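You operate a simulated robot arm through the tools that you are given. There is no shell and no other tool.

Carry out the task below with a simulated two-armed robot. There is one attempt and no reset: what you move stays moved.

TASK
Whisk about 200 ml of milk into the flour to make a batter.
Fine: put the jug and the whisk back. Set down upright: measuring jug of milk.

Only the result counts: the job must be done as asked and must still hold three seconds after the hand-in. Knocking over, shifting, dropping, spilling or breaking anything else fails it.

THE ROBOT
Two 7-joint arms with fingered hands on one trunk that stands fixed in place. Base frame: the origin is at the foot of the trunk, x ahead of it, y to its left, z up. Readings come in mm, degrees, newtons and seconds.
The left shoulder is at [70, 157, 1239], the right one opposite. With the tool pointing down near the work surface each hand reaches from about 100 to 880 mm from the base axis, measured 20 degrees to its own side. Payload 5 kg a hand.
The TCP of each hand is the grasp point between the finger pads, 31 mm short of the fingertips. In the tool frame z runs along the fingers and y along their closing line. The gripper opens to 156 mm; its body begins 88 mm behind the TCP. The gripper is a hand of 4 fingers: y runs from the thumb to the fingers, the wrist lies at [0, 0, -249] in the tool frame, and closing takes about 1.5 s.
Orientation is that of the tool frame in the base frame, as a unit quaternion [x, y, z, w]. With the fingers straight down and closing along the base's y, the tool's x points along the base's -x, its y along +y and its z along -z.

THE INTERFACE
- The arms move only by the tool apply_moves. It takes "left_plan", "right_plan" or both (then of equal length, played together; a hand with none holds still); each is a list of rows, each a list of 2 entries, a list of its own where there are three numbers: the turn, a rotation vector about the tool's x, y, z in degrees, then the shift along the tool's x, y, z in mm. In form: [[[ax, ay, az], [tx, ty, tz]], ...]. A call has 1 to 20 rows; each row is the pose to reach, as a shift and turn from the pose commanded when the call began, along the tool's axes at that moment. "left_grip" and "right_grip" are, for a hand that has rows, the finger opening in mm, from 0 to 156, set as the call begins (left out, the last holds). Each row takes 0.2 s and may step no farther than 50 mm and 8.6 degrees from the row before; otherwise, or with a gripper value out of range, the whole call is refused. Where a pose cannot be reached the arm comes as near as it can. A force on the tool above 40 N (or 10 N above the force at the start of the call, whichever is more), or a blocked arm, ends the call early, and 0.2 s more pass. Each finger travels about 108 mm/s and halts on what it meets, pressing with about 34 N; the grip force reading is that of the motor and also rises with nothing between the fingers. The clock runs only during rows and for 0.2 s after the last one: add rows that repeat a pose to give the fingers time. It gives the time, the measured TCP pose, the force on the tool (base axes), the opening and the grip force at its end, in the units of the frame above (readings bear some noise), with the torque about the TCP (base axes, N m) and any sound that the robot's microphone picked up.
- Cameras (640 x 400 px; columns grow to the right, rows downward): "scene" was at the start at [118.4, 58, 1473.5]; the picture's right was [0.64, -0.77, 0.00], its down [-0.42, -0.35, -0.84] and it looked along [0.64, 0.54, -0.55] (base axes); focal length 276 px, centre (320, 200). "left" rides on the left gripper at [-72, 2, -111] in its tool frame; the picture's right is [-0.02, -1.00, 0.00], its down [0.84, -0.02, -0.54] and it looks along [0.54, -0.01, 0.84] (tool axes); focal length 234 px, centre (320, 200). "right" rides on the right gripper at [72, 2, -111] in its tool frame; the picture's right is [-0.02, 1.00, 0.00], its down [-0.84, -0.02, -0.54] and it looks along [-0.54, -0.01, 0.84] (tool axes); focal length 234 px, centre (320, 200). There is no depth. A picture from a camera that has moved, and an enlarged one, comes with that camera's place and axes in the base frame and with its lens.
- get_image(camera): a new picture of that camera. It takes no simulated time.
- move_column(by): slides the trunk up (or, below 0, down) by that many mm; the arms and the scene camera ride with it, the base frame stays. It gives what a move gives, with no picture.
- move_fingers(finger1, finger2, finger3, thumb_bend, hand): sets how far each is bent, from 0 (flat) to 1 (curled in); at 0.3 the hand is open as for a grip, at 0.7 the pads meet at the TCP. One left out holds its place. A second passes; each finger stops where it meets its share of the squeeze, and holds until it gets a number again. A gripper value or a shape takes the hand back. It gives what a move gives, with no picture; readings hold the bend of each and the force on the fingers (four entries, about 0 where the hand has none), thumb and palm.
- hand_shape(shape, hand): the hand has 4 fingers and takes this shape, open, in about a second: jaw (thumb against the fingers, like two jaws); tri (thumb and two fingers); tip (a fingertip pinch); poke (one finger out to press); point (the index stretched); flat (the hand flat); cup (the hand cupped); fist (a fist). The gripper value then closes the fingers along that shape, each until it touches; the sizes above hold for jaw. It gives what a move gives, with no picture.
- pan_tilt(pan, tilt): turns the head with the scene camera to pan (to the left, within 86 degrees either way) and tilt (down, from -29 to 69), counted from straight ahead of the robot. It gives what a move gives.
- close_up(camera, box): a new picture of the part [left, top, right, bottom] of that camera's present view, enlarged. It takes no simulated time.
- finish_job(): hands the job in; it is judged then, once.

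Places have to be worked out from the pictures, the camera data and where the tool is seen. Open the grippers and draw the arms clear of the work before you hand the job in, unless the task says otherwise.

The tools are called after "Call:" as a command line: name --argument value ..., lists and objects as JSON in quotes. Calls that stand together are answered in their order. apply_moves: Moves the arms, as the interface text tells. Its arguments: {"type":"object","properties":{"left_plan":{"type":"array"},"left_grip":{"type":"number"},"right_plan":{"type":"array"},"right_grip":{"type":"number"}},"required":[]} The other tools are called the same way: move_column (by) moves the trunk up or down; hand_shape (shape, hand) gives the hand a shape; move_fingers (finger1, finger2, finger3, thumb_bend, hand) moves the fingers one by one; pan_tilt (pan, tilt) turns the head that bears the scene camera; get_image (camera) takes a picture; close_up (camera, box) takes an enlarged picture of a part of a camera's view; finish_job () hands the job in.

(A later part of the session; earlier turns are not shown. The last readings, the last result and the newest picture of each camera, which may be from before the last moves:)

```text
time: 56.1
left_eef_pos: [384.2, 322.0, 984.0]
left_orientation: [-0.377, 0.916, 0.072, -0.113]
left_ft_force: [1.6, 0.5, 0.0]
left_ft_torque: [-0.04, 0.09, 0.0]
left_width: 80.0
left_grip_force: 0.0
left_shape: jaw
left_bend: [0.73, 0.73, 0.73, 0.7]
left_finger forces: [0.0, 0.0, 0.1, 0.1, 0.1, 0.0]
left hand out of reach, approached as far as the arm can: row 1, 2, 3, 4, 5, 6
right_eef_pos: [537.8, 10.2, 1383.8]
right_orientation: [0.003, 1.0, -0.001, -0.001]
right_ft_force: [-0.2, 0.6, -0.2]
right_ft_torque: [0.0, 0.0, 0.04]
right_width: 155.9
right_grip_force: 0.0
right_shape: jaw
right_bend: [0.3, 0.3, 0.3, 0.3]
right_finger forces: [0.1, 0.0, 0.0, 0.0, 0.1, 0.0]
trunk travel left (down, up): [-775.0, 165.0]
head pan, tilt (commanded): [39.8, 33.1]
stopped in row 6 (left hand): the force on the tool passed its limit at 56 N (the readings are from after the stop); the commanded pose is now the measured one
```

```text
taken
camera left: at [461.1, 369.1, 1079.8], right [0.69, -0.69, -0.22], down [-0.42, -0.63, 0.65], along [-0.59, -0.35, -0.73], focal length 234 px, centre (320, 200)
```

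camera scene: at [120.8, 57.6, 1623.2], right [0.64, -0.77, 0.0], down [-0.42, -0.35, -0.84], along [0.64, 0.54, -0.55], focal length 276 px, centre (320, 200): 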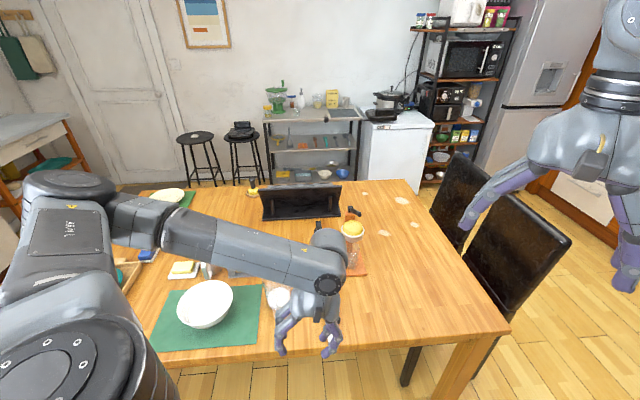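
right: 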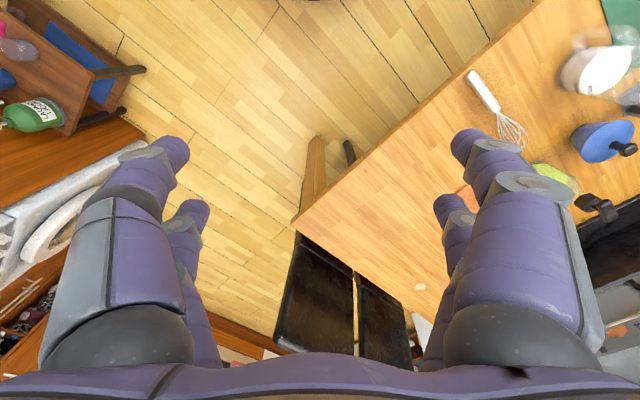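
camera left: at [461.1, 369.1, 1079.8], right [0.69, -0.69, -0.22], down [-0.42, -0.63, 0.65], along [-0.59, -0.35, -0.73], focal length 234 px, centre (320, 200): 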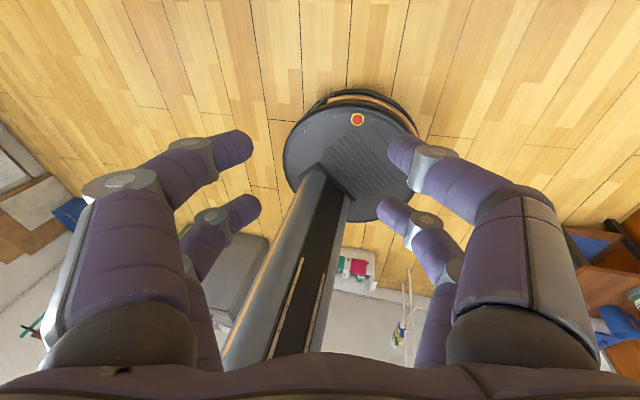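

The stop came from a jerk while leaving the folded posture; nothing was touched on the table. I retry the move more slowly to about (500,400,1000) pointing straight down.

Call:
apply_moves --left_plan '[[[1.2, -0.9, 0], [-13, -2, -4]], [[2.5, -1.8, 0], [-26, -4, -8]], [[3.8, -2.7, 0], [-40, -6, -13]], [[5.0, -3.6, 0.1], [-53, -8, -17]], [[6.3, -4.5, 0.1], [-66, -10, -21]], [[7.6, -5.4, 0.1], [-80, -12, -25]], [[8.8, -6.2, 0.1], [-93, -14, -29]], [[10, -7.1, 0.2], [-106, -16, -34]], [[11.3, -8, 0.2], [-120, -18, -38]], [[12.6, -8.9, 0.2], [-132.6, -19.7, -42]], [[12.6, -8.9, 0.2], [-132.6, -19.7, -42]]]'

Call:
get_image --camera "scene"

```text
time: 58.5
left_eef_pos: [454.9, 311.2, 1077.8]
left_orientation: [-0.379, 0.925, 0.011, -0.015]
left_ft_force: [0.2, 0.5, 0.5]
left_ft_torque: [0.0, 0.01, 0.01]
left_width: 80.1
left_grip_force: 0.2
left_shape: jaw
left_bend: [0.73, 0.73, 0.73, 0.7]
left_finger forces: [0.0, 0.1, 0.1, 0.0, 0.0, 0.0]
left hand out of reach, approached as far as the arm can: row 1, 2, 3, 4, 5, 6, 7, 8, 9, 10, 11
right_eef_pos: [534.9, 11.9, 1385.0]
right_orientation: [0.001, 1.0, 0.001, 0.0]
right_ft_force: [0.2, -0.4, -0.3]
right_ft_torque: [-0.03, 0.01, -0.01]
right_width: 155.8
right_grip_force: 0.0
right_shape: jaw
right_bend: [0.3, 0.3, 0.3, 0.3]
right_finger forces: [0.1, 0.1, 0.0, 0.0, 0.0, 0.0]
trunk travel left (down, up): [-775.0, 165.0]
head pan, tilt (commanded): [39.8, 33.1]
```

```text
taken
camera scene: at [117.4, 59.0, 1623.5], right [0.64, -0.77, 0.0], down [-0.42, -0.35, -0.84], along [0.64, 0.54, -0.55], focal length 276 px, centre (320, 200)
```

scene: 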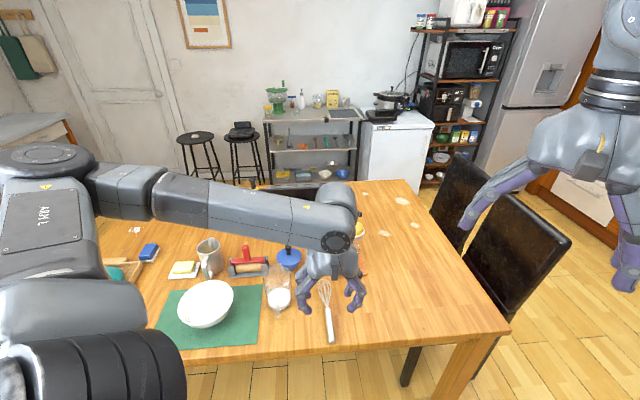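

The hand now points straight down with the right yaw, but at (455,311,1078). I try a pure shift outwards and down towards the whisk to see if the arm follows.

Call:
apply_moves --left_plan '[[[0, 0, 0], [-17, 2, 8]], [[0, 0, 0], [-33, 4, 16]], [[0, 0, 0], [-50, 7, 24]], [[0, 0, 0], [-67, 9, 32]], [[0, 0, 0], [-83, 11, 40]], [[0, 0, 0], [-100, 13.4, 48]], [[0, 0, 0], [-100, 13.4, 48]]]'

Call:
get_image --camera "scene"

```text
time: 60.1
left_eef_pos: [462.7, 312.2, 1087.3]
left_orientation: [-0.378, 0.926, 0.003, 0.004]
left_ft_force: [0.0, 0.2, -0.5]
left_ft_torque: [-0.01, 0.01, -0.01]
left_width: 79.8
left_grip_force: 0.1
left_shape: jaw
left_bend: [0.73, 0.73, 0.73, 0.7]
left_finger forces: [0.1, 0.0, 0.0, 0.0, 0.0, 0.1]
left hand out of reach, approached as far as the arm can: row 1, 2, 3, 4, 5, 6, 7
right_eef_pos: [535.9, 12.0, 1384.7]
right_orientation: [0.002, 1.0, 0.0, 0.0]
right_ft_force: [0.2, 0.5, 0.0]
right_ft_torque: [0.02, -0.01, 0.01]
right_width: 156.0
right_grip_force: 0.1
right_shape: jaw
right_bend: [0.3, 0.3, 0.3, 0.3]
right_finger forces: [0.0, 0.1, 0.1, 0.0, 0.0, 0.0]
trunk travel left (down, up): [-775.0, 165.0]
head pan, tilt (commanded): [39.8, 33.1]
```

```text
taken
camera scene: at [118.9, 58.0, 1623.4], right [0.64, -0.77, 0.0], down [-0.42, -0.35, -0.84], along [0.64, 0.54, -0.55], focal length 276 px, centre (320, 200)
```

scene: 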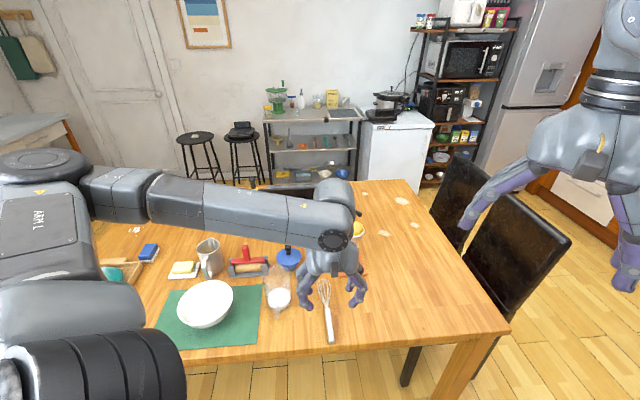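

The arm sticks at a joint limit in this posture at yaw 44.6°. I unwind the yaw towards 0° (as in the start pose) while moving towards (400,450,1150).

Call:
apply_moves --left_plan '[[[0, 0, 5.6], [-6, 18, -8]], [[0, 0, 11.2], [-13, 36, -16]], [[0, 0, 16.8], [-19, 54, -24]], [[0, 0, 22.4], [-26, 71, -32]], [[0, 0, 28], [-32, 89, -40]], [[0, 0, 33.6], [-39, 107, -48]], [[0, 0, 39.2], [-45, 125, -56]], [[0, 0, 44.6], [-52, 143, -63]], [[0, 0, 44.6], [-52, 143, -63]]]'

Call:
get_image --camera "scene"

```text
time: 62.1
left_eef_pos: [419.0, 141.5, 1013.3]
left_orientation: [-0.035, 0.998, 0.025, 0.04]
left_ft_force: [-0.2, -0.1, 0.3]
left_ft_torque: [-0.02, 0.02, 0.01]
left_width: 80.0
left_grip_force: 0.0
left_shape: jaw
left_bend: [0.73, 0.73, 0.73, 0.7]
left_finger forces: [0.0, 0.0, 0.1, 0.0, 0.1, 0.1]
left hand out of reach, approached as far as the arm can: row 1, 2, 3, 4, 5, 6, 7, 8, 9
right_eef_pos: [535.3, 11.3, 1385.4]
right_orientation: [0.002, 1.0, 0.0, 0.0]
right_ft_force: [0.3, -0.2, 1.1]
right_ft_torque: [0.01, -0.01, 0.01]
right_width: 156.0
right_grip_force: 0.1
right_shape: jaw
right_bend: [0.3, 0.3, 0.3, 0.3]
right_finger forces: [0.0, 0.0, 0.0, 0.1, 0.0, 0.0]
trunk travel left (down, up): [-775.0, 165.0]
head pan, tilt (commanded): [39.8, 33.1]
```

```text
taken
camera scene: at [117.9, 57.9, 1623.5], right [0.64, -0.77, 0.0], down [-0.42, -0.35, -0.84], along [0.64, 0.54, -0.55], focal length 276 px, centre (320, 200)
```

scene: 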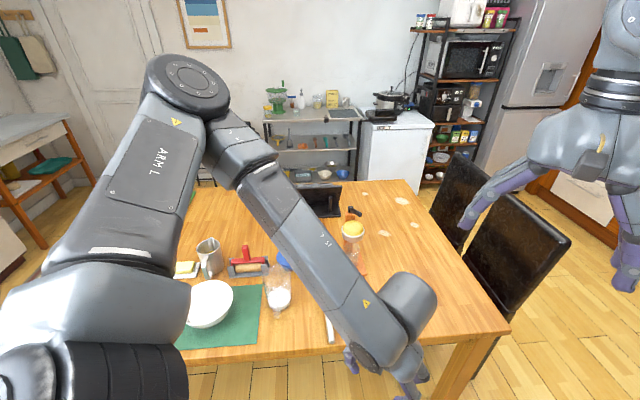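

The readings show the wrist yaw is at its lower limit, so the hand must turn the other way (counter-clockwise). I turn it +80° while moving back towards the whisk at the same height.

Call:
apply_moves --left_plan '[[[0, 0, -8], [0, 5, 0]], [[0, 0, -16], [-3, 15, 0]], [[0, 0, -24], [-10, 30, 0]], [[0, 0, -32], [-20, 48, 0]], [[0, 0, -40], [-30, 66, 0]], [[0, 0, -48], [-40, 84, 0]], [[0, 0, -56], [-50, 102, 0]], [[0, 0, -64], [-60, 120, 0]], [[0, 0, -72], [-67, 136, 0]], [[0, 0, -80], [-70, 146, 0]], [[0, 0, -80], [-70, 146, 0]]]'

Call:
get_image --camera "scene"

```text
time: 64.5
left_eef_pos: [481.9, 290.5, 1022.8]
left_orientation: [-0.669, 0.742, -0.006, 0.046]
left_ft_force: [-0.1, 0.0, 0.1]
left_ft_torque: [0.04, 0.01, 0.02]
left_width: 80.2
left_grip_force: 0.0
left_shape: jaw
left_bend: [0.73, 0.73, 0.73, 0.7]
left_finger forces: [0.0, 0.0, 0.0, 0.0, 0.1, 0.1]
right_eef_pos: [536.0, 11.9, 1384.2]
right_orientation: [0.002, 1.0, 0.0, 0.0]
right_ft_force: [0.7, 0.3, -0.6]
right_ft_torque: [-0.01, 0.01, -0.01]
right_width: 155.7
right_grip_force: 0.0
right_shape: jaw
right_bend: [0.3, 0.3, 0.3, 0.3]
right_finger forces: [0.1, 0.0, 0.0, 0.0, 0.1, 0.0]
trunk travel left (down, up): [-775.0, 165.0]
head pan, tilt (commanded): [39.8, 33.1]
```

```text
taken
camera scene: at [118.6, 57.8, 1623.5], right [0.64, -0.77, 0.0], down [-0.42, -0.35, -0.84], along [0.64, 0.54, -0.55], focal length 276 px, centre (320, 200)
```

scene: 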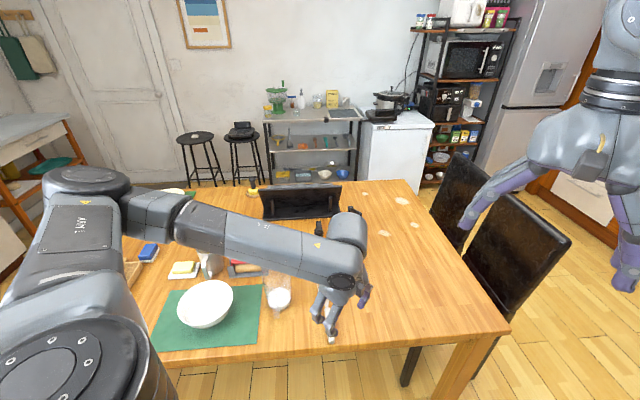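

That works. I continue turning to yaw ≈224° (another 140°) and move above the whisk handle.

Call:
apply_moves --left_plan '[[[0, 0, -8.3], [-6, -4, 2]], [[0, 0, -16.6], [-12, -7, 4]], [[0, 0, -24.9], [-18, -11, 6]], [[0, 0, -33.2], [-24, -15, 8]], [[0, 0, -41.5], [-30, -19, 10]], [[0, 0, -49.8], [-36, -22, 12]], [[0, 0, -58.1], [-42, -26, 14]], [[0, 0, -66.4], [-48, -30, 16]], [[0, 0, -74.7], [-54, -34, 18]], [[0, 0, -83], [-60, -38, 20]], [[0, 0, -91.3], [-66, -41, 22]], [[0, 0, -99.6], [-72, -45, 24]], [[0, 0, -107.9], [-78, -49, 26]], [[0, 0, -116.2], [-84, -53, 28]], [[0, 0, -124.5], [-90, -56, 30]], [[0, 0, -132.4], [-96, -60, 32]], [[0, 0, -140.3], [-100, -63, 33.6]], [[0, 0, -140.3], [-100, -63, 33.6]]]'

Call:
get_image --camera "scene"

Call:
get_image --camera "left"

```text
time: 68.3
left_eef_pos: [559.3, 384.3, 999.7]
left_orientation: [0.925, 0.377, 0.045, -0.008]
left_ft_force: [-0.5, 0.2, 0.9]
left_ft_torque: [0.02, -0.01, 0.0]
left_width: 80.1
left_grip_force: 0.1
left_shape: jaw
left_bend: [0.73, 0.73, 0.73, 0.7]
left_finger forces: [0.0, 0.0, 0.1, 0.1, 0.0, 0.1]
right_eef_pos: [534.9, 10.8, 1384.9]
right_orientation: [0.002, 1.0, 0.0, 0.0]
right_ft_force: [0.3, 0.6, 0.2]
right_ft_torque: [0.0, 0.0, 0.02]
right_width: 156.2
right_grip_force: 0.1
right_shape: jaw
right_bend: [0.3, 0.3, 0.3, 0.3]
right_finger forces: [0.1, 0.0, 0.1, 0.0, 0.0, 0.0]
trunk travel left (down, up): [-775.0, 165.0]
head pan, tilt (commanded): [39.8, 33.1]
```

```text
taken
camera scene: at [118.4, 58.0, 1623.5], right [0.64, -0.77, 0.0], down [-0.42, -0.35, -0.84], along [0.64, 0.54, -0.55], focal length 276 px, centre (320, 200)
```

scene: 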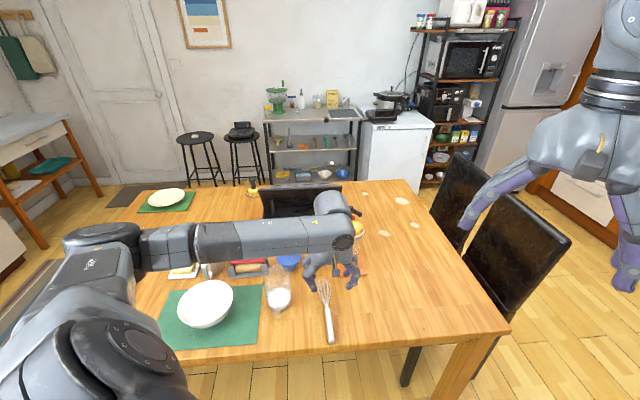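

```text
taken
camera left: at [499.6, 326.7, 1104.2], right [-0.72, 0.7, -0.02], down [0.54, 0.57, 0.62], along [0.44, 0.43, -0.79], focal length 234 px, centre (320, 200)
```

left: 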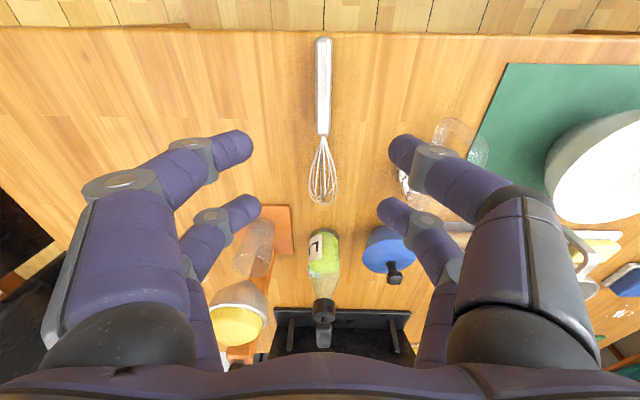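

The view looks straight down on the whisk, lined up with the hand (heading ≈45°). I level the tool and descend to z≈850 to refine.

Call:
apply_moves --left_plan '[[[0.2, -1, 0], [-3, -0.5, 30]], [[0.5, -2, 0], [-6, -1, 60]], [[0.7, -3, 0], [-9, -1.5, 90]], [[0.9, -4, 0], [-12, -2, 120]], [[1.1, -5.1, 0], [-14.8, -2.5, 149]], [[1.1, -5.1, 0], [-14.8, -2.5, 149]], [[1.1, -5.1, 0], [-14.8, -2.5, 149]]]' --left_grip 80

Call:
get_image --camera "left"

Call:
close_up --camera "scene" --box '[270, 240, 390, 350]'

```text
time: 69.9
left_eef_pos: [558.1, 383.5, 851.0]
left_orientation: [0.926, 0.378, 0.001, -0.001]
left_ft_force: [0.1, -0.1, -0.3]
left_ft_torque: [0.0, 0.04, -0.01]
left_width: 80.3
left_grip_force: 0.1
left_shape: jaw
left_bend: [0.73, 0.73, 0.73, 0.7]
left_finger forces: [0.0, 0.0, 0.0, 0.0, 0.0, 0.0]
right_eef_pos: [534.9, 10.9, 1384.7]
right_orientation: [0.001, 1.0, 0.0, 0.001]
right_ft_force: [-0.2, 1.3, -0.1]
right_ft_torque: [-0.03, -0.03, 0.0]
right_width: 156.1
right_grip_force: 0.0
right_shape: jaw
right_bend: [0.3, 0.3, 0.3, 0.3]
right_finger forces: [0.0, 0.0, 0.0, 0.0, 0.1, 0.0]
trunk travel left (down, up): [-775.0, 165.0]
head pan, tilt (commanded): [39.8, 33.1]
```

```text
taken
camera left: at [507.1, 330.6, 961.1], right [-0.71, 0.7, 0.0], down [0.59, 0.6, 0.55], along [0.38, 0.39, -0.84], focal length 234 px, centre (320, 200)
```

left: 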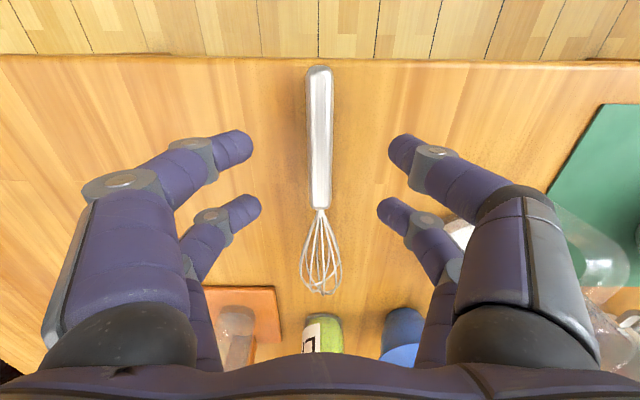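

```text
3.64 times, centred on (330, 295) of scene
camera zoom: at [118.5, 58.1, 1623.5], right [0.64, -0.77, 0.0], down [-0.42, -0.35, -0.84], along [0.64, 0.54, -0.55], focal length 1004 px, centre (284, -146)
```

zoom: 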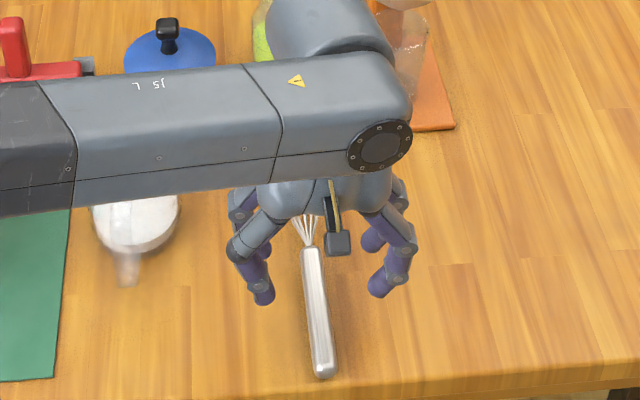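

The handle is centred under the hand within 1 mm. I align the yaw by 1.8° and lower to z≈800, fingertips just above the table.

Call:
apply_moves --left_plan '[[[0, 0, -0.6], [0, 0, 15]], [[0, 0, -1.2], [-1, 0.3, 30]], [[0, 0, -1.8], [-2, 0.5, 42]], [[0, 0, -1.8], [-2, 0.5, 50]], [[0, 0, -1.8], [-2, 0.5, 50]]]'

Call:
get_image --camera "left"

```text
time: 71.1
left_eef_pos: [557.2, 381.7, 800.6]
left_orientation: [0.92, 0.391, 0.002, -0.001]
left_ft_force: [0.0, 0.4, -0.4]
left_ft_torque: [0.0, 0.01, -0.01]
left_width: 79.9
left_grip_force: 0.1
left_shape: jaw
left_bend: [0.73, 0.73, 0.73, 0.7]
left_finger forces: [0.0, 0.0, 0.1, 0.0, 0.1, 0.0]
right_eef_pos: [534.4, 12.2, 1384.1]
right_orientation: [0.002, 1.0, 0.001, -0.001]
right_ft_force: [-0.3, -0.5, -0.1]
right_ft_torque: [-0.04, 0.02, 0.02]
right_width: 156.0
right_grip_force: 0.1
right_shape: jaw
right_bend: [0.3, 0.3, 0.3, 0.3]
right_finger forces: [0.0, 0.1, 0.1, 0.1, 0.0, 0.0]
trunk travel left (down, up): [-775.0, 165.0]
head pan, tilt (commanded): [39.8, 33.1]
```

```text
taken
camera left: at [507.4, 327.5, 911.0], right [-0.74, 0.68, 0.0], down [0.57, 0.62, 0.55], along [0.37, 0.4, -0.84], focal length 234 px, centre (320, 200)
```

left: 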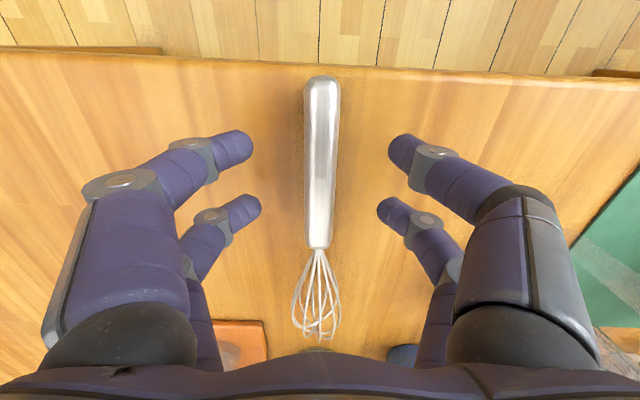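

Well aligned. I lower 5 mm more and check for contact with the table.

Call:
apply_moves --left_plan '[[[0, 0, 0], [0, 0, 3]], [[0, 0, 0], [0, 0, 5]], [[0, 0, 0], [0, 0, 5]]]'

Call:
close_up --camera "scene" --box '[285, 275, 365, 345]'

```text
time: 71.9
left_eef_pos: [555.7, 380.7, 795.4]
left_orientation: [0.92, 0.392, 0.001, -0.001]
left_ft_force: [-0.6, 0.9, -0.1]
left_ft_torque: [0.0, -0.01, -0.02]
left_width: 79.9
left_grip_force: 0.1
left_shape: jaw
left_bend: [0.73, 0.73, 0.73, 0.7]
left_finger forces: [0.0, 0.1, 0.1, 0.0, 0.1, 0.0]
right_eef_pos: [535.3, 11.4, 1383.9]
right_orientation: [0.002, 1.0, 0.0, 0.0]
right_ft_force: [0.3, -0.3, -0.2]
right_ft_torque: [0.04, 0.0, -0.02]
right_width: 155.5
right_grip_force: 0.1
right_shape: jaw
right_bend: [0.3, 0.3, 0.3, 0.3]
right_finger forces: [0.1, 0.0, 0.1, 0.1, 0.0, 0.0]
trunk travel left (down, up): [-775.0, 165.0]
head pan, tilt (commanded): [39.8, 33.1]
```

```text
5.71 times, centred on (325, 310) of scene
camera zoom: at [118.5, 58.0, 1623.5], right [0.64, -0.77, 0.0], down [-0.42, -0.35, -0.84], along [0.64, 0.54, -0.55], focal length 1577 px, centre (291, -429)
```

zoom: 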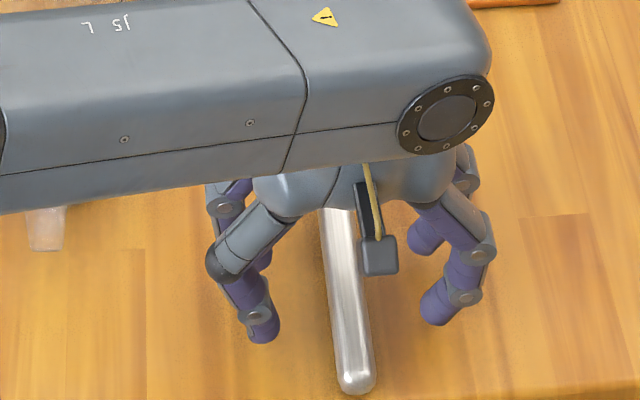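

No contact yet. I lower 2 mm more, then close on the handle.

Call:
apply_moves --left_plan '[[[0, 0, 0], [0, 0, 1]], [[0, 0, 0], [0, 0, 2]], [[0, 0, 0], [0, 0, 2]]]'

```text
time: 72.7
left_eef_pos: [555.9, 381.1, 793.6]
left_orientation: [0.92, 0.392, 0.0, -0.001]
left_ft_force: [-0.4, 0.2, 0.9]
left_ft_torque: [-0.03, -0.01, 0.02]
left_width: 79.9
left_grip_force: 0.0
left_shape: jaw
left_bend: [0.73, 0.73, 0.73, 0.7]
left_finger forces: [0.0, 0.1, 0.1, 0.0, 0.0, 0.0]
right_eef_pos: [535.0, 12.7, 1384.2]
right_orientation: [0.001, 1.0, 0.0, 0.0]
right_ft_force: [0.4, 0.1, 0.7]
right_ft_torque: [0.02, 0.0, 0.02]
right_width: 156.0
right_grip_force: 0.2
right_shape: jaw
right_bend: [0.3, 0.3, 0.3, 0.3]
right_finger forces: [0.0, 0.0, 0.0, 0.0, 0.0, 0.0]
trunk travel left (down, up): [-775.0, 165.0]
head pan, tilt (commanded): [39.8, 33.1]
```

Still free of the table at z=793.6. I close the fingers on the whisk handle while holding still.

Call:
apply_moves --left_plan '[[[0, 0, 0], [0, 0, 0]], [[0, 0, 0], [0, 0, 0]], [[0, 0, 0], [0, 0, 0]], [[0, 0, 0], [0, 0, 0]], [[0, 0, 0], [0, 0, 0]], [[0, 0, 0], [0, 0, 0]]]' --left_grip 0

Call:
get_image --camera "left"

Call:
close_up --camera "scene" --box '[285, 275, 365, 345]'

```text
time: 74.1
left_eef_pos: [556.1, 382.0, 793.1]
left_orientation: [0.92, 0.392, 0.001, -0.001]
left_ft_force: [0.0, -0.1, -0.5]
left_ft_torque: [0.0, 0.07, 0.0]
left_width: 16.3
left_grip_force: 34.1
left_shape: jaw
left_bend: [0.72, 0.72, 0.72, 0.7]
left_finger forces: [30.5, 30.5, 29.9, 0.0, 30.9, 0.0]
right_eef_pos: [535.6, 11.6, 1385.2]
right_orientation: [0.001, 1.0, 0.0, 0.0]
right_ft_force: [-0.4, -0.3, 0.2]
right_ft_torque: [-0.03, -0.02, 0.0]
right_width: 155.8
right_grip_force: 0.0
right_shape: jaw
right_bend: [0.3, 0.3, 0.3, 0.3]
right_finger forces: [0.0, 0.0, 0.0, 0.1, 0.1, 0.0]
trunk travel left (down, up): [-775.0, 165.0]
head pan, tilt (commanded): [39.8, 33.1]
```

```text
taken
camera left: at [507.4, 327.6, 904.3], right [-0.74, 0.68, 0.0], down [0.57, 0.62, 0.55], along [0.37, 0.4, -0.84], focal length 234 px, centre (320, 200)
```

left: 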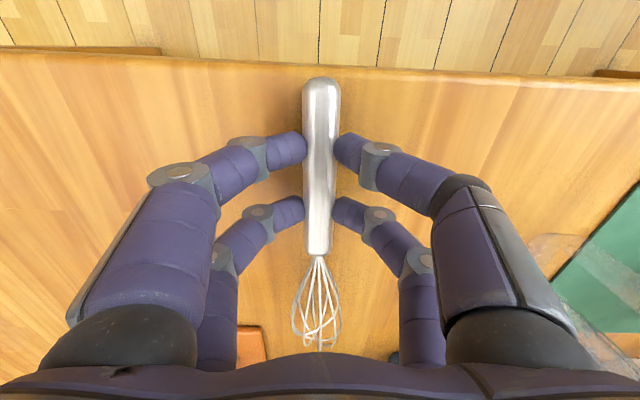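

```text
5.71 times, centred on (325, 310) of scene
camera zoom: at [118.6, 58.1, 1623.5], right [0.64, -0.77, 0.0], down [-0.42, -0.35, -0.84], along [0.64, 0.54, -0.55], focal length 1577 px, centre (291, -429)
```

zoom: 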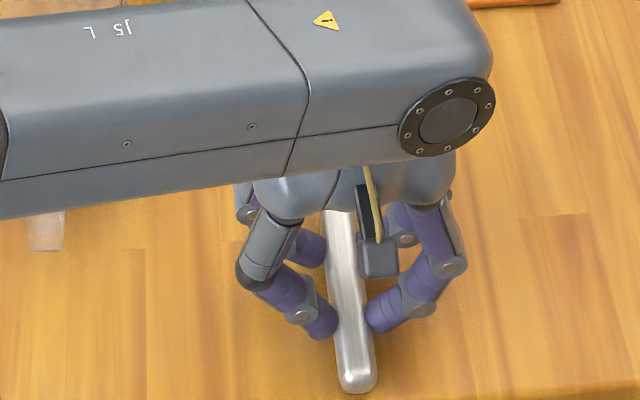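

The handle is held firmly by all four fingers (about 30 N each). I lift the whisk straight up 260 mm.

Call:
apply_moves --left_plan '[[[0, 0, 0], [0, 0, -5]], [[0, 0, 0], [0, 0, -15]], [[0, 0, 0], [0, 0, -40]], [[0, 0, 0], [0, 0, -75]], [[0, 0, 0], [0, 0, -110]], [[0, 0, 0], [0, 0, -145]], [[0, 0, 0], [0, 0, -180]], [[0, 0, 0], [0, 0, -215]], [[0, 0, 0], [0, 0, -245]], [[0, 0, 0], [0, 0, -260]], [[0, 0, 0], [0, 0, -260]]]'

Call:
get_image --camera "left"

Call:
get_image --camera "scene"

```text
time: 76.5
left_eef_pos: [555.0, 381.0, 1052.3]
left_orientation: [0.92, 0.391, 0.001, -0.001]
left_ft_force: [-0.2, 0.3, -1.3]
left_ft_torque: [0.0, 0.03, -0.02]
left_width: 16.3
left_grip_force: 34.2
left_shape: jaw
left_bend: [0.72, 0.72, 0.72, 0.7]
left_finger forces: [30.6, 30.4, 29.9, 0.0, 31.0, 0.1]
right_eef_pos: [534.7, 11.8, 1384.3]
right_orientation: [0.002, 1.0, 0.0, 0.0]
right_ft_force: [-0.3, -0.6, -0.4]
right_ft_torque: [0.02, -0.04, 0.0]
right_width: 155.9
right_grip_force: 0.1
right_shape: jaw
right_bend: [0.3, 0.3, 0.3, 0.3]
right_finger forces: [0.1, 0.0, 0.1, 0.1, 0.1, 0.1]
trunk travel left (down, up): [-775.0, 165.0]
head pan, tilt (commanded): [39.8, 33.1]
```

```text
taken
camera left: at [507.3, 327.4, 1164.5], right [-0.74, 0.68, 0.0], down [0.57, 0.62, 0.55], along [0.37, 0.4, -0.84], focal length 234 px, centre (320, 200)
```

left: 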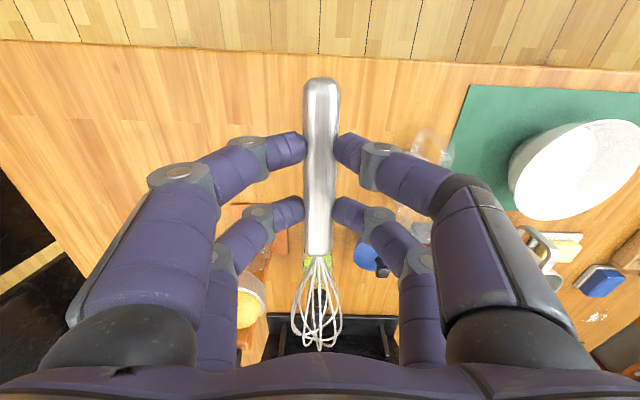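

```text
taken
camera scene: at [118.7, 58.2, 1623.4], right [0.64, -0.77, 0.0], down [-0.42, -0.35, -0.84], along [0.64, 0.54, -0.55], focal length 276 px, centre (320, 200)
```

scene: 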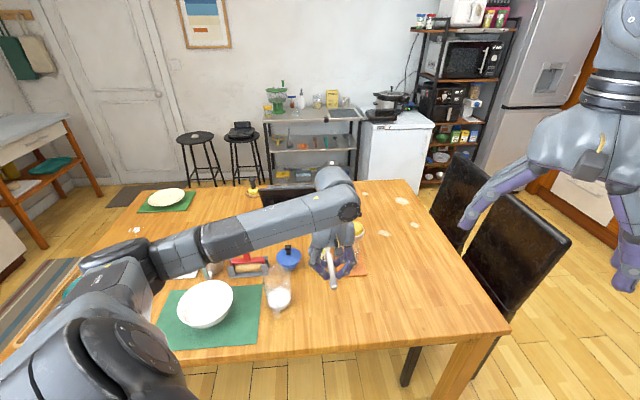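

The whisk hangs level in the hand. I now turn the hand clockwise by 126° (balloon swinging towards the robot side) while carrying it towards (400,600,1080).

Call:
apply_moves --left_plan '[[[0, 0, 7.9], [1, -8, -2]], [[0, 0, 15.8], [4, -24, -4]], [[0, 0, 23.7], [8, -41, -6]], [[0, 0, 31.6], [11, -58, -8]], [[0, 0, 39.5], [14, -75, -10]], [[0, 0, 47.4], [18, -92, -12]], [[0, 0, 55.3], [21, -109, -14]], [[0, 0, 63.2], [24, -126, -16]], [[0, 0, 71.1], [28, -143, -18]], [[0, 0, 79], [31, -160, -20]], [[0, 0, 86.9], [34, -177, -22]], [[0, 0, 94.8], [37, -194, -24]], [[0, 0, 102.7], [41, -211, -26]], [[0, 0, 110.6], [44, -228, -28]], [[0, 0, 118.5], [47, -245, -28]], [[0, 0, 126], [50, -260, -28]], [[0, 0, 126], [50, -263, -28]]]'

Call:
get_image --camera "scene"

Call:
get_image --camera "left"

```text
time: 80.1
left_eef_pos: [400.5, 599.4, 1082.8]
left_orientation: [0.766, -0.643, 0.0, -0.001]
left_ft_force: [-0.2, 0.2, -1.3]
left_ft_torque: [0.05, -0.01, -0.01]
left_width: 16.3
left_grip_force: 34.5
left_shape: jaw
left_bend: [0.72, 0.72, 0.72, 0.7]
left_finger forces: [30.8, 30.3, 30.1, 0.0, 31.0, 0.1]
right_eef_pos: [535.1, 11.0, 1384.4]
right_orientation: [0.001, 1.0, 0.0, 0.001]
right_ft_force: [-0.4, 0.4, 0.7]
right_ft_torque: [0.0, 0.01, -0.01]
right_width: 156.4
right_grip_force: 0.1
right_shape: jaw
right_bend: [0.3, 0.3, 0.3, 0.3]
right_finger forces: [0.0, 0.0, 0.1, 0.1, 0.1, 0.0]
trunk travel left (down, up): [-775.0, 165.0]
head pan, tilt (commanded): [39.8, 33.1]
```

```text
taken
camera scene: at [118.6, 58.2, 1623.5], right [0.64, -0.77, 0.0], down [-0.42, -0.35, -0.84], along [0.64, 0.54, -0.55], focal length 276 px, centre (320, 200)
```

scene: 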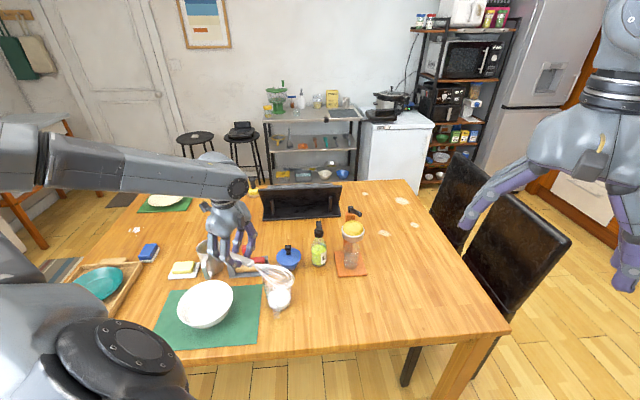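

```text
taken
camera left: at [387.3, 669.8, 1193.2], right [0.98, 0.2, 0.0], down [0.16, -0.82, 0.54], along [0.11, -0.53, -0.84], focal length 234 px, centre (320, 200)
```

left: 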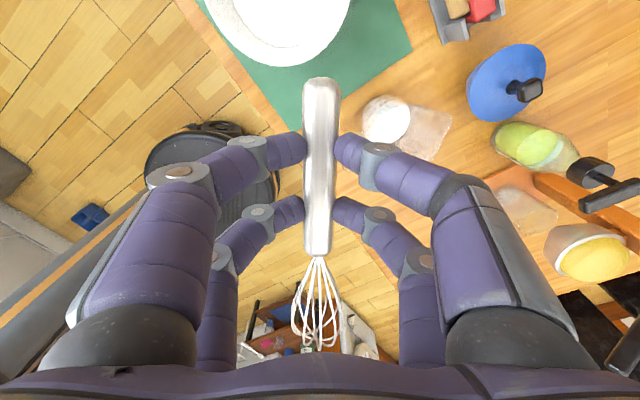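

The turn worked (yaw 100°). Now I pitch the hand up to horizontal so the whisk hangs vertically, moving it over the bowl centre with its tip still well above the rim.

Call:
apply_moves --left_plan '[[[0, -7.5, 0], [-10, 4, 0]], [[0, -15, 0], [-21, 8, 0]], [[0, -22.5, 0], [-31, 12, 0]], [[0, -30, 0], [-41, 16, 0]], [[0, -37.5, 0], [-52, 20, 2]], [[0, -45, 0], [-62, 24, 4]], [[0, -52.5, 0], [-72, 28, 6]], [[0, -60, 0], [-83, 32, 8]], [[0, -67.5, 0], [-93, 36, 10]], [[0, -75, 0], [-103, 41, 12]], [[0, -82.5, 0], [-114, 45, 14]], [[0, -90, 0], [-124, 49, 16]], [[0, -90, 0], [-124, 49, 16]]]'

Call:
get_image --camera "scene"

Call:
get_image --camera "left"

```text
time: 82.9
left_eef_pos: [332.4, 711.8, 1065.7]
left_orientation: [-0.542, 0.452, 0.544, 0.455]
left_ft_force: [1.4, -0.6, -0.5]
left_ft_torque: [-0.08, 0.0, 0.08]
left_width: 16.2
left_grip_force: 34.0
left_shape: jaw
left_bend: [0.72, 0.72, 0.72, 0.7]
left_finger forces: [30.7, 31.2, 31.2, 0.1, 30.9, 0.0]
left hand out of reach, approached as far as the arm can: row 12
right_eef_pos: [537.4, 10.1, 1383.5]
right_orientation: [0.002, 1.0, 0.0, -0.001]
right_ft_force: [0.2, 0.4, -0.5]
right_ft_torque: [0.01, 0.0, 0.01]
right_width: 156.0
right_grip_force: 0.1
right_shape: jaw
right_bend: [0.3, 0.3, 0.3, 0.3]
right_finger forces: [0.0, 0.0, 0.0, 0.1, 0.0, 0.0]
trunk travel left (down, up): [-775.0, 165.0]
head pan, tilt (commanded): [39.8, 33.1]
```

```text
taken
camera scene: at [120.1, 56.6, 1623.2], right [0.64, -0.77, 0.0], down [-0.42, -0.35, -0.84], along [0.64, 0.54, -0.55], focal length 276 px, centre (320, 200)
```

scene: 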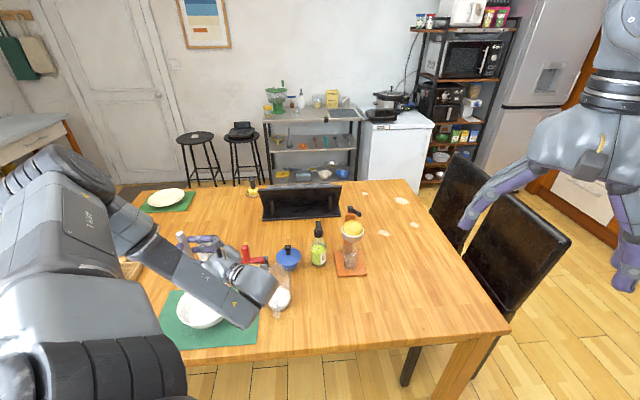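

```text
taken
camera left: at [350.0, 601.5, 1137.9], right [0.98, 0.18, 0.03], down [0.12, -0.53, -0.84], along [-0.13, 0.83, -0.54], focal length 234 px, centre (320, 200)
```

left: 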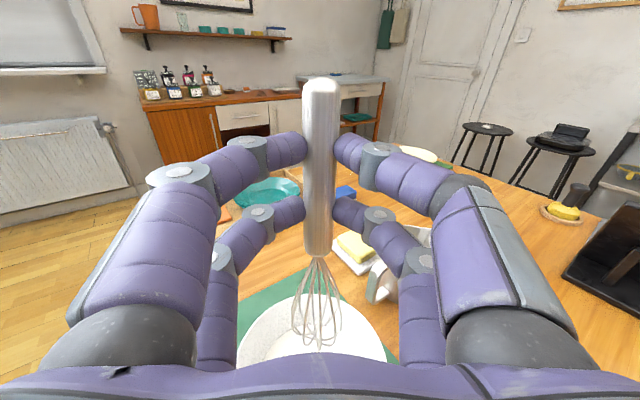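

The whisk now hangs vertically over the bowl. I check its place over the bowl in the enlarged views.

Call:
close_up --camera "scene" --box '[130, 220, 310, 350]'

Call:
close_up --camera "left" --box '[220, 240, 420, 380]'

```text
3.08 times, centred on (220, 285) of scene
camera zoom: at [120.1, 56.6, 1623.2], right [0.64, -0.77, 0.0], down [-0.42, -0.35, -0.84], along [0.64, 0.54, -0.55], focal length 849 px, centre (628, -62)
```

zoom: 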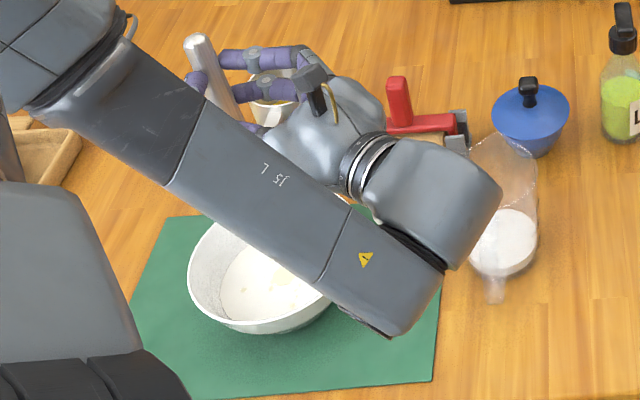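

```text
2.86 times, centred on (320, 310) of left
camera zoom: at [350.0, 601.5, 1137.9], right [0.98, 0.18, 0.03], down [0.12, -0.53, -0.84], along [-0.13, 0.83, -0.54], focal length 669 px, centre (320, -114)
```

zoom: 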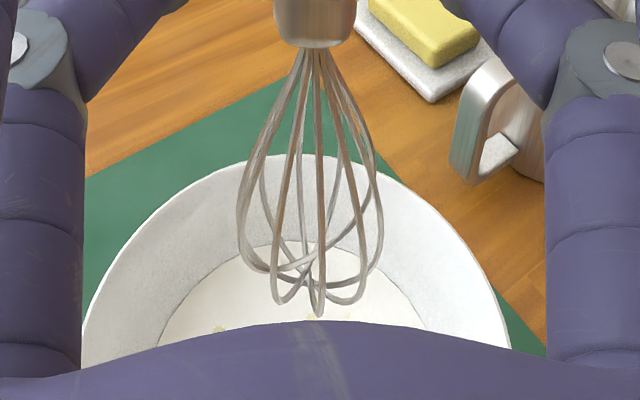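

The whisk is centred over the bowl, its tip about 190 mm below the grasp point. I lower it by 85 mm into the bowl, watching the force.

Call:
apply_moves --left_plan '[[[0, 0, 0], [15, 0, 0]], [[0, 0, 0], [32, 0, 0]], [[0, 0, 0], [50, 0, 0]], [[0, 0, 0], [68, 0, 0]], [[0, 0, 0], [80, 0, 0]], [[0, 0, 0], [85, 0, 0]], [[0, 0, 0], [85, 0, 0]]]'

Call:
close_up --camera "scene" --box '[130, 220, 310, 350]'

Call:
close_up --camera "left" --box '[220, 240, 420, 380]'

```text
time: 84.5
left_eef_pos: [327.9, 716.2, 1023.1]
left_orientation: [-0.541, 0.454, 0.542, 0.456]
left_ft_force: [0.3, -0.3, -0.3]
left_ft_torque: [-0.04, -0.02, -0.06]
left_width: 16.2
left_grip_force: 34.2
left_shape: jaw
left_bend: [0.72, 0.72, 0.72, 0.7]
left_finger forces: [30.6, 31.3, 31.1, 0.1, 31.0, 0.0]
left hand out of reach, approached as far as the arm can: row 3, 4, 5, 6, 7
right_eef_pos: [534.2, 12.5, 1385.2]
right_orientation: [0.002, 1.0, 0.0, 0.0]
right_ft_force: [-0.4, -0.7, 0.4]
right_ft_torque: [0.02, -0.01, 0.04]
right_width: 156.2
right_grip_force: 0.0
right_shape: jaw
right_bend: [0.3, 0.3, 0.3, 0.3]
right_finger forces: [0.0, 0.1, 0.0, 0.0, 0.1, 0.0]
trunk travel left (down, up): [-775.0, 165.0]
head pan, tilt (commanded): [39.8, 33.1]
```

```text
3.08 times, centred on (220, 285) of scene
camera zoom: at [117.9, 58.6, 1623.5], right [0.64, -0.77, 0.0], down [-0.42, -0.35, -0.84], along [0.64, 0.54, -0.55], focal length 849 px, centre (628, -62)
```

zoom: 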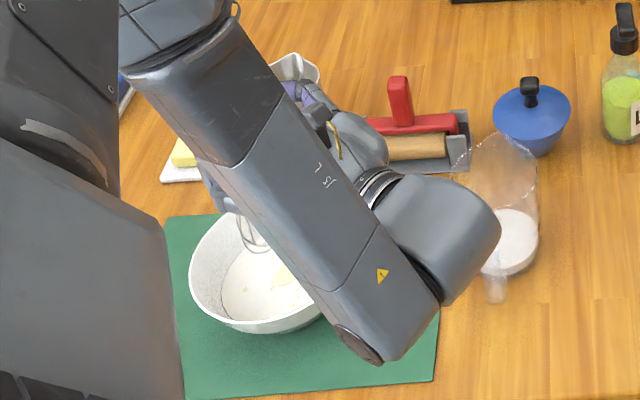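

```text
2.86 times, centred on (320, 310) of left
camera zoom: at [345.3, 606.3, 1094.5], right [0.98, 0.17, 0.03], down [0.12, -0.53, -0.84], along [-0.13, 0.83, -0.54], focal length 669 px, centre (320, -114)
```

zoom: 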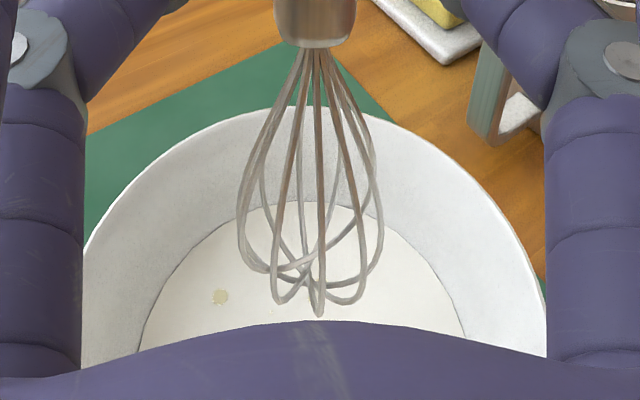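

The wrist reaches a fold limit at this heading, at z≈1023. I turn the hand about the whisk's axis to heading 60°, like the pose used for pouring, keeping the whisk over the bowl centre.

Call:
apply_moves --left_plan '[[[6.5, 0, 0], [-2, 2, 0.4]], [[13, 0, 0], [-4, 4, 0.7]], [[20, 0, 0], [-5, 6, 1]], [[27, 0, 0], [-5, 8, 1.4]], [[34, 0, 0], [-5, 10, 1.8]], [[40, 0, 0], [-5, 11.7, 2.1]], [[40, 0, 0], [-5, 11.7, 2.1]]]'

Call:
get_image --camera "scene"

Call:
close_up --camera "left" --box '[220, 240, 420, 380]'

```text
time: 86.1
left_eef_pos: [315.7, 716.2, 1029.1]
left_orientation: [-0.353, 0.612, 0.354, 0.613]
left_ft_force: [0.2, -0.6, -0.8]
left_ft_torque: [0.01, 0.03, -0.02]
left_width: 16.3
left_grip_force: 33.5
left_shape: jaw
left_bend: [0.72, 0.72, 0.72, 0.7]
left_finger forces: [30.7, 31.1, 31.0, 0.0, 30.8, 0.0]
right_eef_pos: [535.9, 12.1, 1385.0]
right_orientation: [0.002, 1.0, 0.0, 0.0]
right_ft_force: [0.2, 0.0, 0.2]
right_ft_torque: [-0.02, 0.02, 0.0]
right_width: 156.0
right_grip_force: 0.1
right_shape: jaw
right_bend: [0.3, 0.3, 0.3, 0.3]
right_finger forces: [0.0, 0.0, 0.1, 0.1, 0.0, 0.0]
trunk travel left (down, up): [-775.0, 165.0]
head pan, tilt (commanded): [39.8, 33.1]
```

```text
taken
camera scene: at [118.8, 58.0, 1623.4], right [0.64, -0.77, 0.0], down [-0.42, -0.35, -0.84], along [0.64, 0.54, -0.55], focal length 276 px, centre (320, 200)
```

scene: 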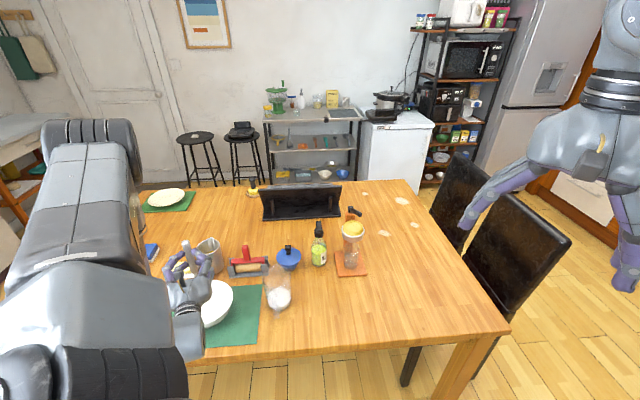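

```text
2.86 times, centred on (320, 310) of left
camera zoom: at [258.9, 619.8, 1100.3], right [0.87, -0.5, 0.02], down [-0.25, -0.48, -0.84], along [0.43, 0.72, -0.54], focal length 669 px, centre (320, -114)
```

zoom: 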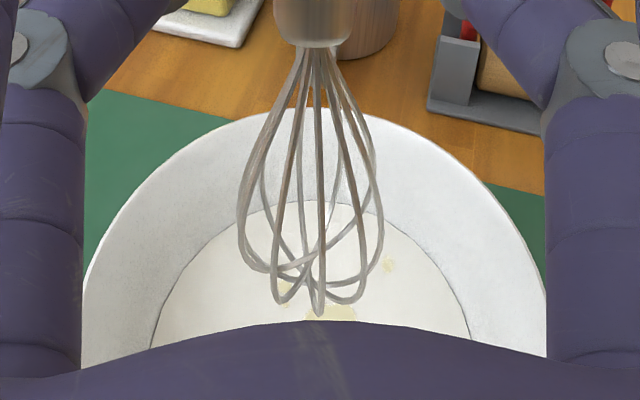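

The pose is reached cleanly at heading 60°, whisk at (327,735). I lower it 50 mm towards the batter.

Call:
apply_moves --left_plan '[[[0, 0, 0], [12, 0, 0]], [[0, 0, 0], [25, 0, 0]], [[0, 0, 0], [38, 0, 0]], [[0, 0, 0], [47, 0, 0]], [[0, 0, 0], [50, 0, 0]], [[0, 0, 0], [50, 0, 0]]]'

Call:
close_up --camera "scene" --box '[140, 230, 280, 350]'

Call:
close_up --camera "left" --box '[220, 240, 420, 380]'

```text
time: 87.5
left_eef_pos: [316.1, 716.3, 978.6]
left_orientation: [-0.352, 0.611, 0.354, 0.613]
left_ft_force: [1.0, -0.4, -1.1]
left_ft_torque: [-0.02, -0.01, 0.04]
left_width: 16.2
left_grip_force: 33.4
left_shape: jaw
left_bend: [0.72, 0.72, 0.72, 0.7]
left_finger forces: [30.5, 31.0, 30.8, 0.0, 30.7, 0.0]
right_eef_pos: [534.9, 11.3, 1385.5]
right_orientation: [0.001, 1.0, -0.001, 0.0]
right_ft_force: [-0.3, -0.7, 0.2]
right_ft_torque: [0.0, 0.01, 0.05]
right_width: 156.0
right_grip_force: 0.1
right_shape: jaw
right_bend: [0.3, 0.3, 0.3, 0.3]
right_finger forces: [0.0, 0.1, 0.1, 0.0, 0.1, 0.0]
trunk travel left (down, up): [-775.0, 165.0]
head pan, tilt (commanded): [39.8, 33.1]
```

```text
3.33 times, centred on (210, 290) of scene
camera zoom: at [118.6, 58.0, 1623.5], right [0.64, -0.77, 0.0], down [-0.42, -0.35, -0.84], along [0.64, 0.54, -0.55], focal length 920 px, centre (687, -100)
```

zoom: 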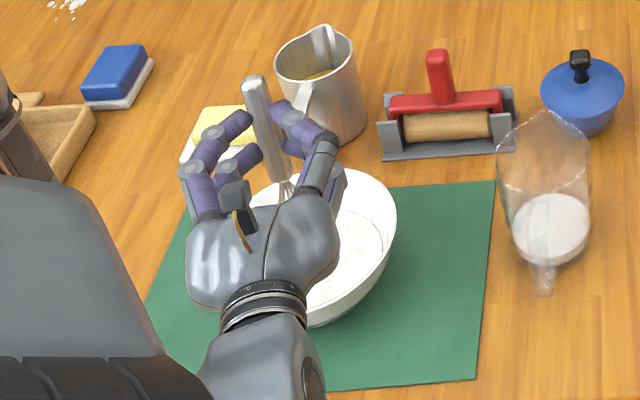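

```text
2.86 times, centred on (320, 310) of left
camera zoom: at [258.6, 619.7, 1050.4], right [0.87, -0.5, 0.02], down [-0.25, -0.48, -0.84], along [0.43, 0.72, -0.54], focal length 669 px, centre (320, -114)
```

zoom: 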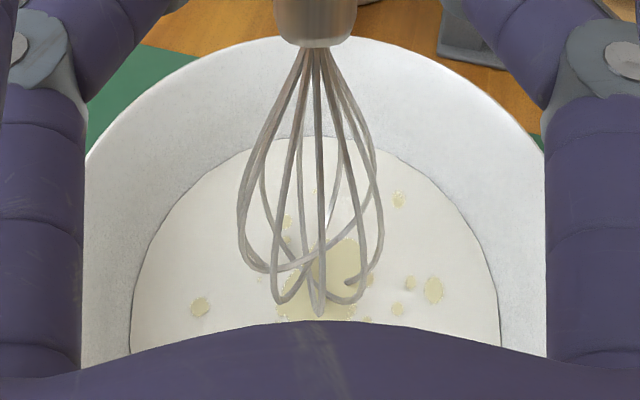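

The tip is about at the batter surface (z≈790). I lower another 12 mm slowly, watching for contact with the bowl floor.

Call:
apply_moves --left_plan '[[[0, 0, 0], [4, 0, 0]], [[0, 0, 0], [8, 0, 0]], [[0, 0, 0], [12, 0, 0]], [[0, 0, 0], [12, 0, 0]]]'

Call:
close_up --camera "left" --box '[220, 240, 420, 380]'

```text
time: 88.5
left_eef_pos: [316.8, 714.9, 966.4]
left_orientation: [-0.353, 0.612, 0.354, 0.613]
left_ft_force: [0.1, 0.7, -0.6]
left_ft_torque: [0.03, 0.06, 0.02]
left_width: 16.0
left_grip_force: 34.1
left_shape: jaw
left_bend: [0.72, 0.72, 0.72, 0.7]
left_finger forces: [30.6, 31.0, 30.9, 0.0, 30.7, 0.0]
right_eef_pos: [534.3, 11.6, 1385.1]
right_orientation: [0.002, 1.0, 0.0, 0.0]
right_ft_force: [0.0, -0.4, 0.2]
right_ft_torque: [0.02, 0.0, -0.02]
right_width: 156.1
right_grip_force: 0.0
right_shape: jaw
right_bend: [0.3, 0.3, 0.3, 0.3]
right_finger forces: [0.0, 0.1, 0.0, 0.0, 0.1, 0.1]
trunk travel left (down, up): [-775.0, 165.0]
head pan, tilt (commanded): [39.8, 33.1]
```

```text
2.86 times, centred on (320, 310) of left
camera zoom: at [259.3, 619.8, 1038.0], right [0.87, -0.5, 0.02], down [-0.25, -0.48, -0.84], along [0.43, 0.72, -0.54], focal length 669 px, centre (320, -114)
```

zoom: 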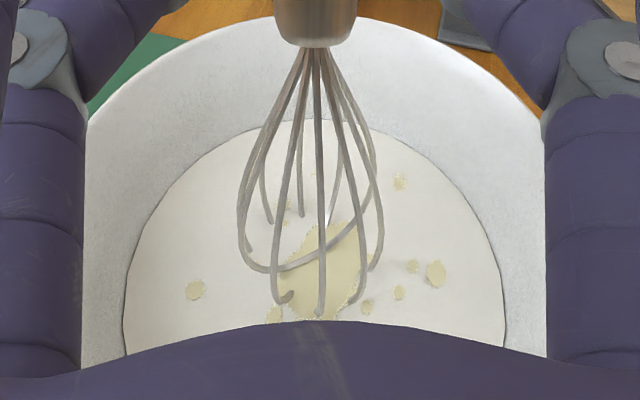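

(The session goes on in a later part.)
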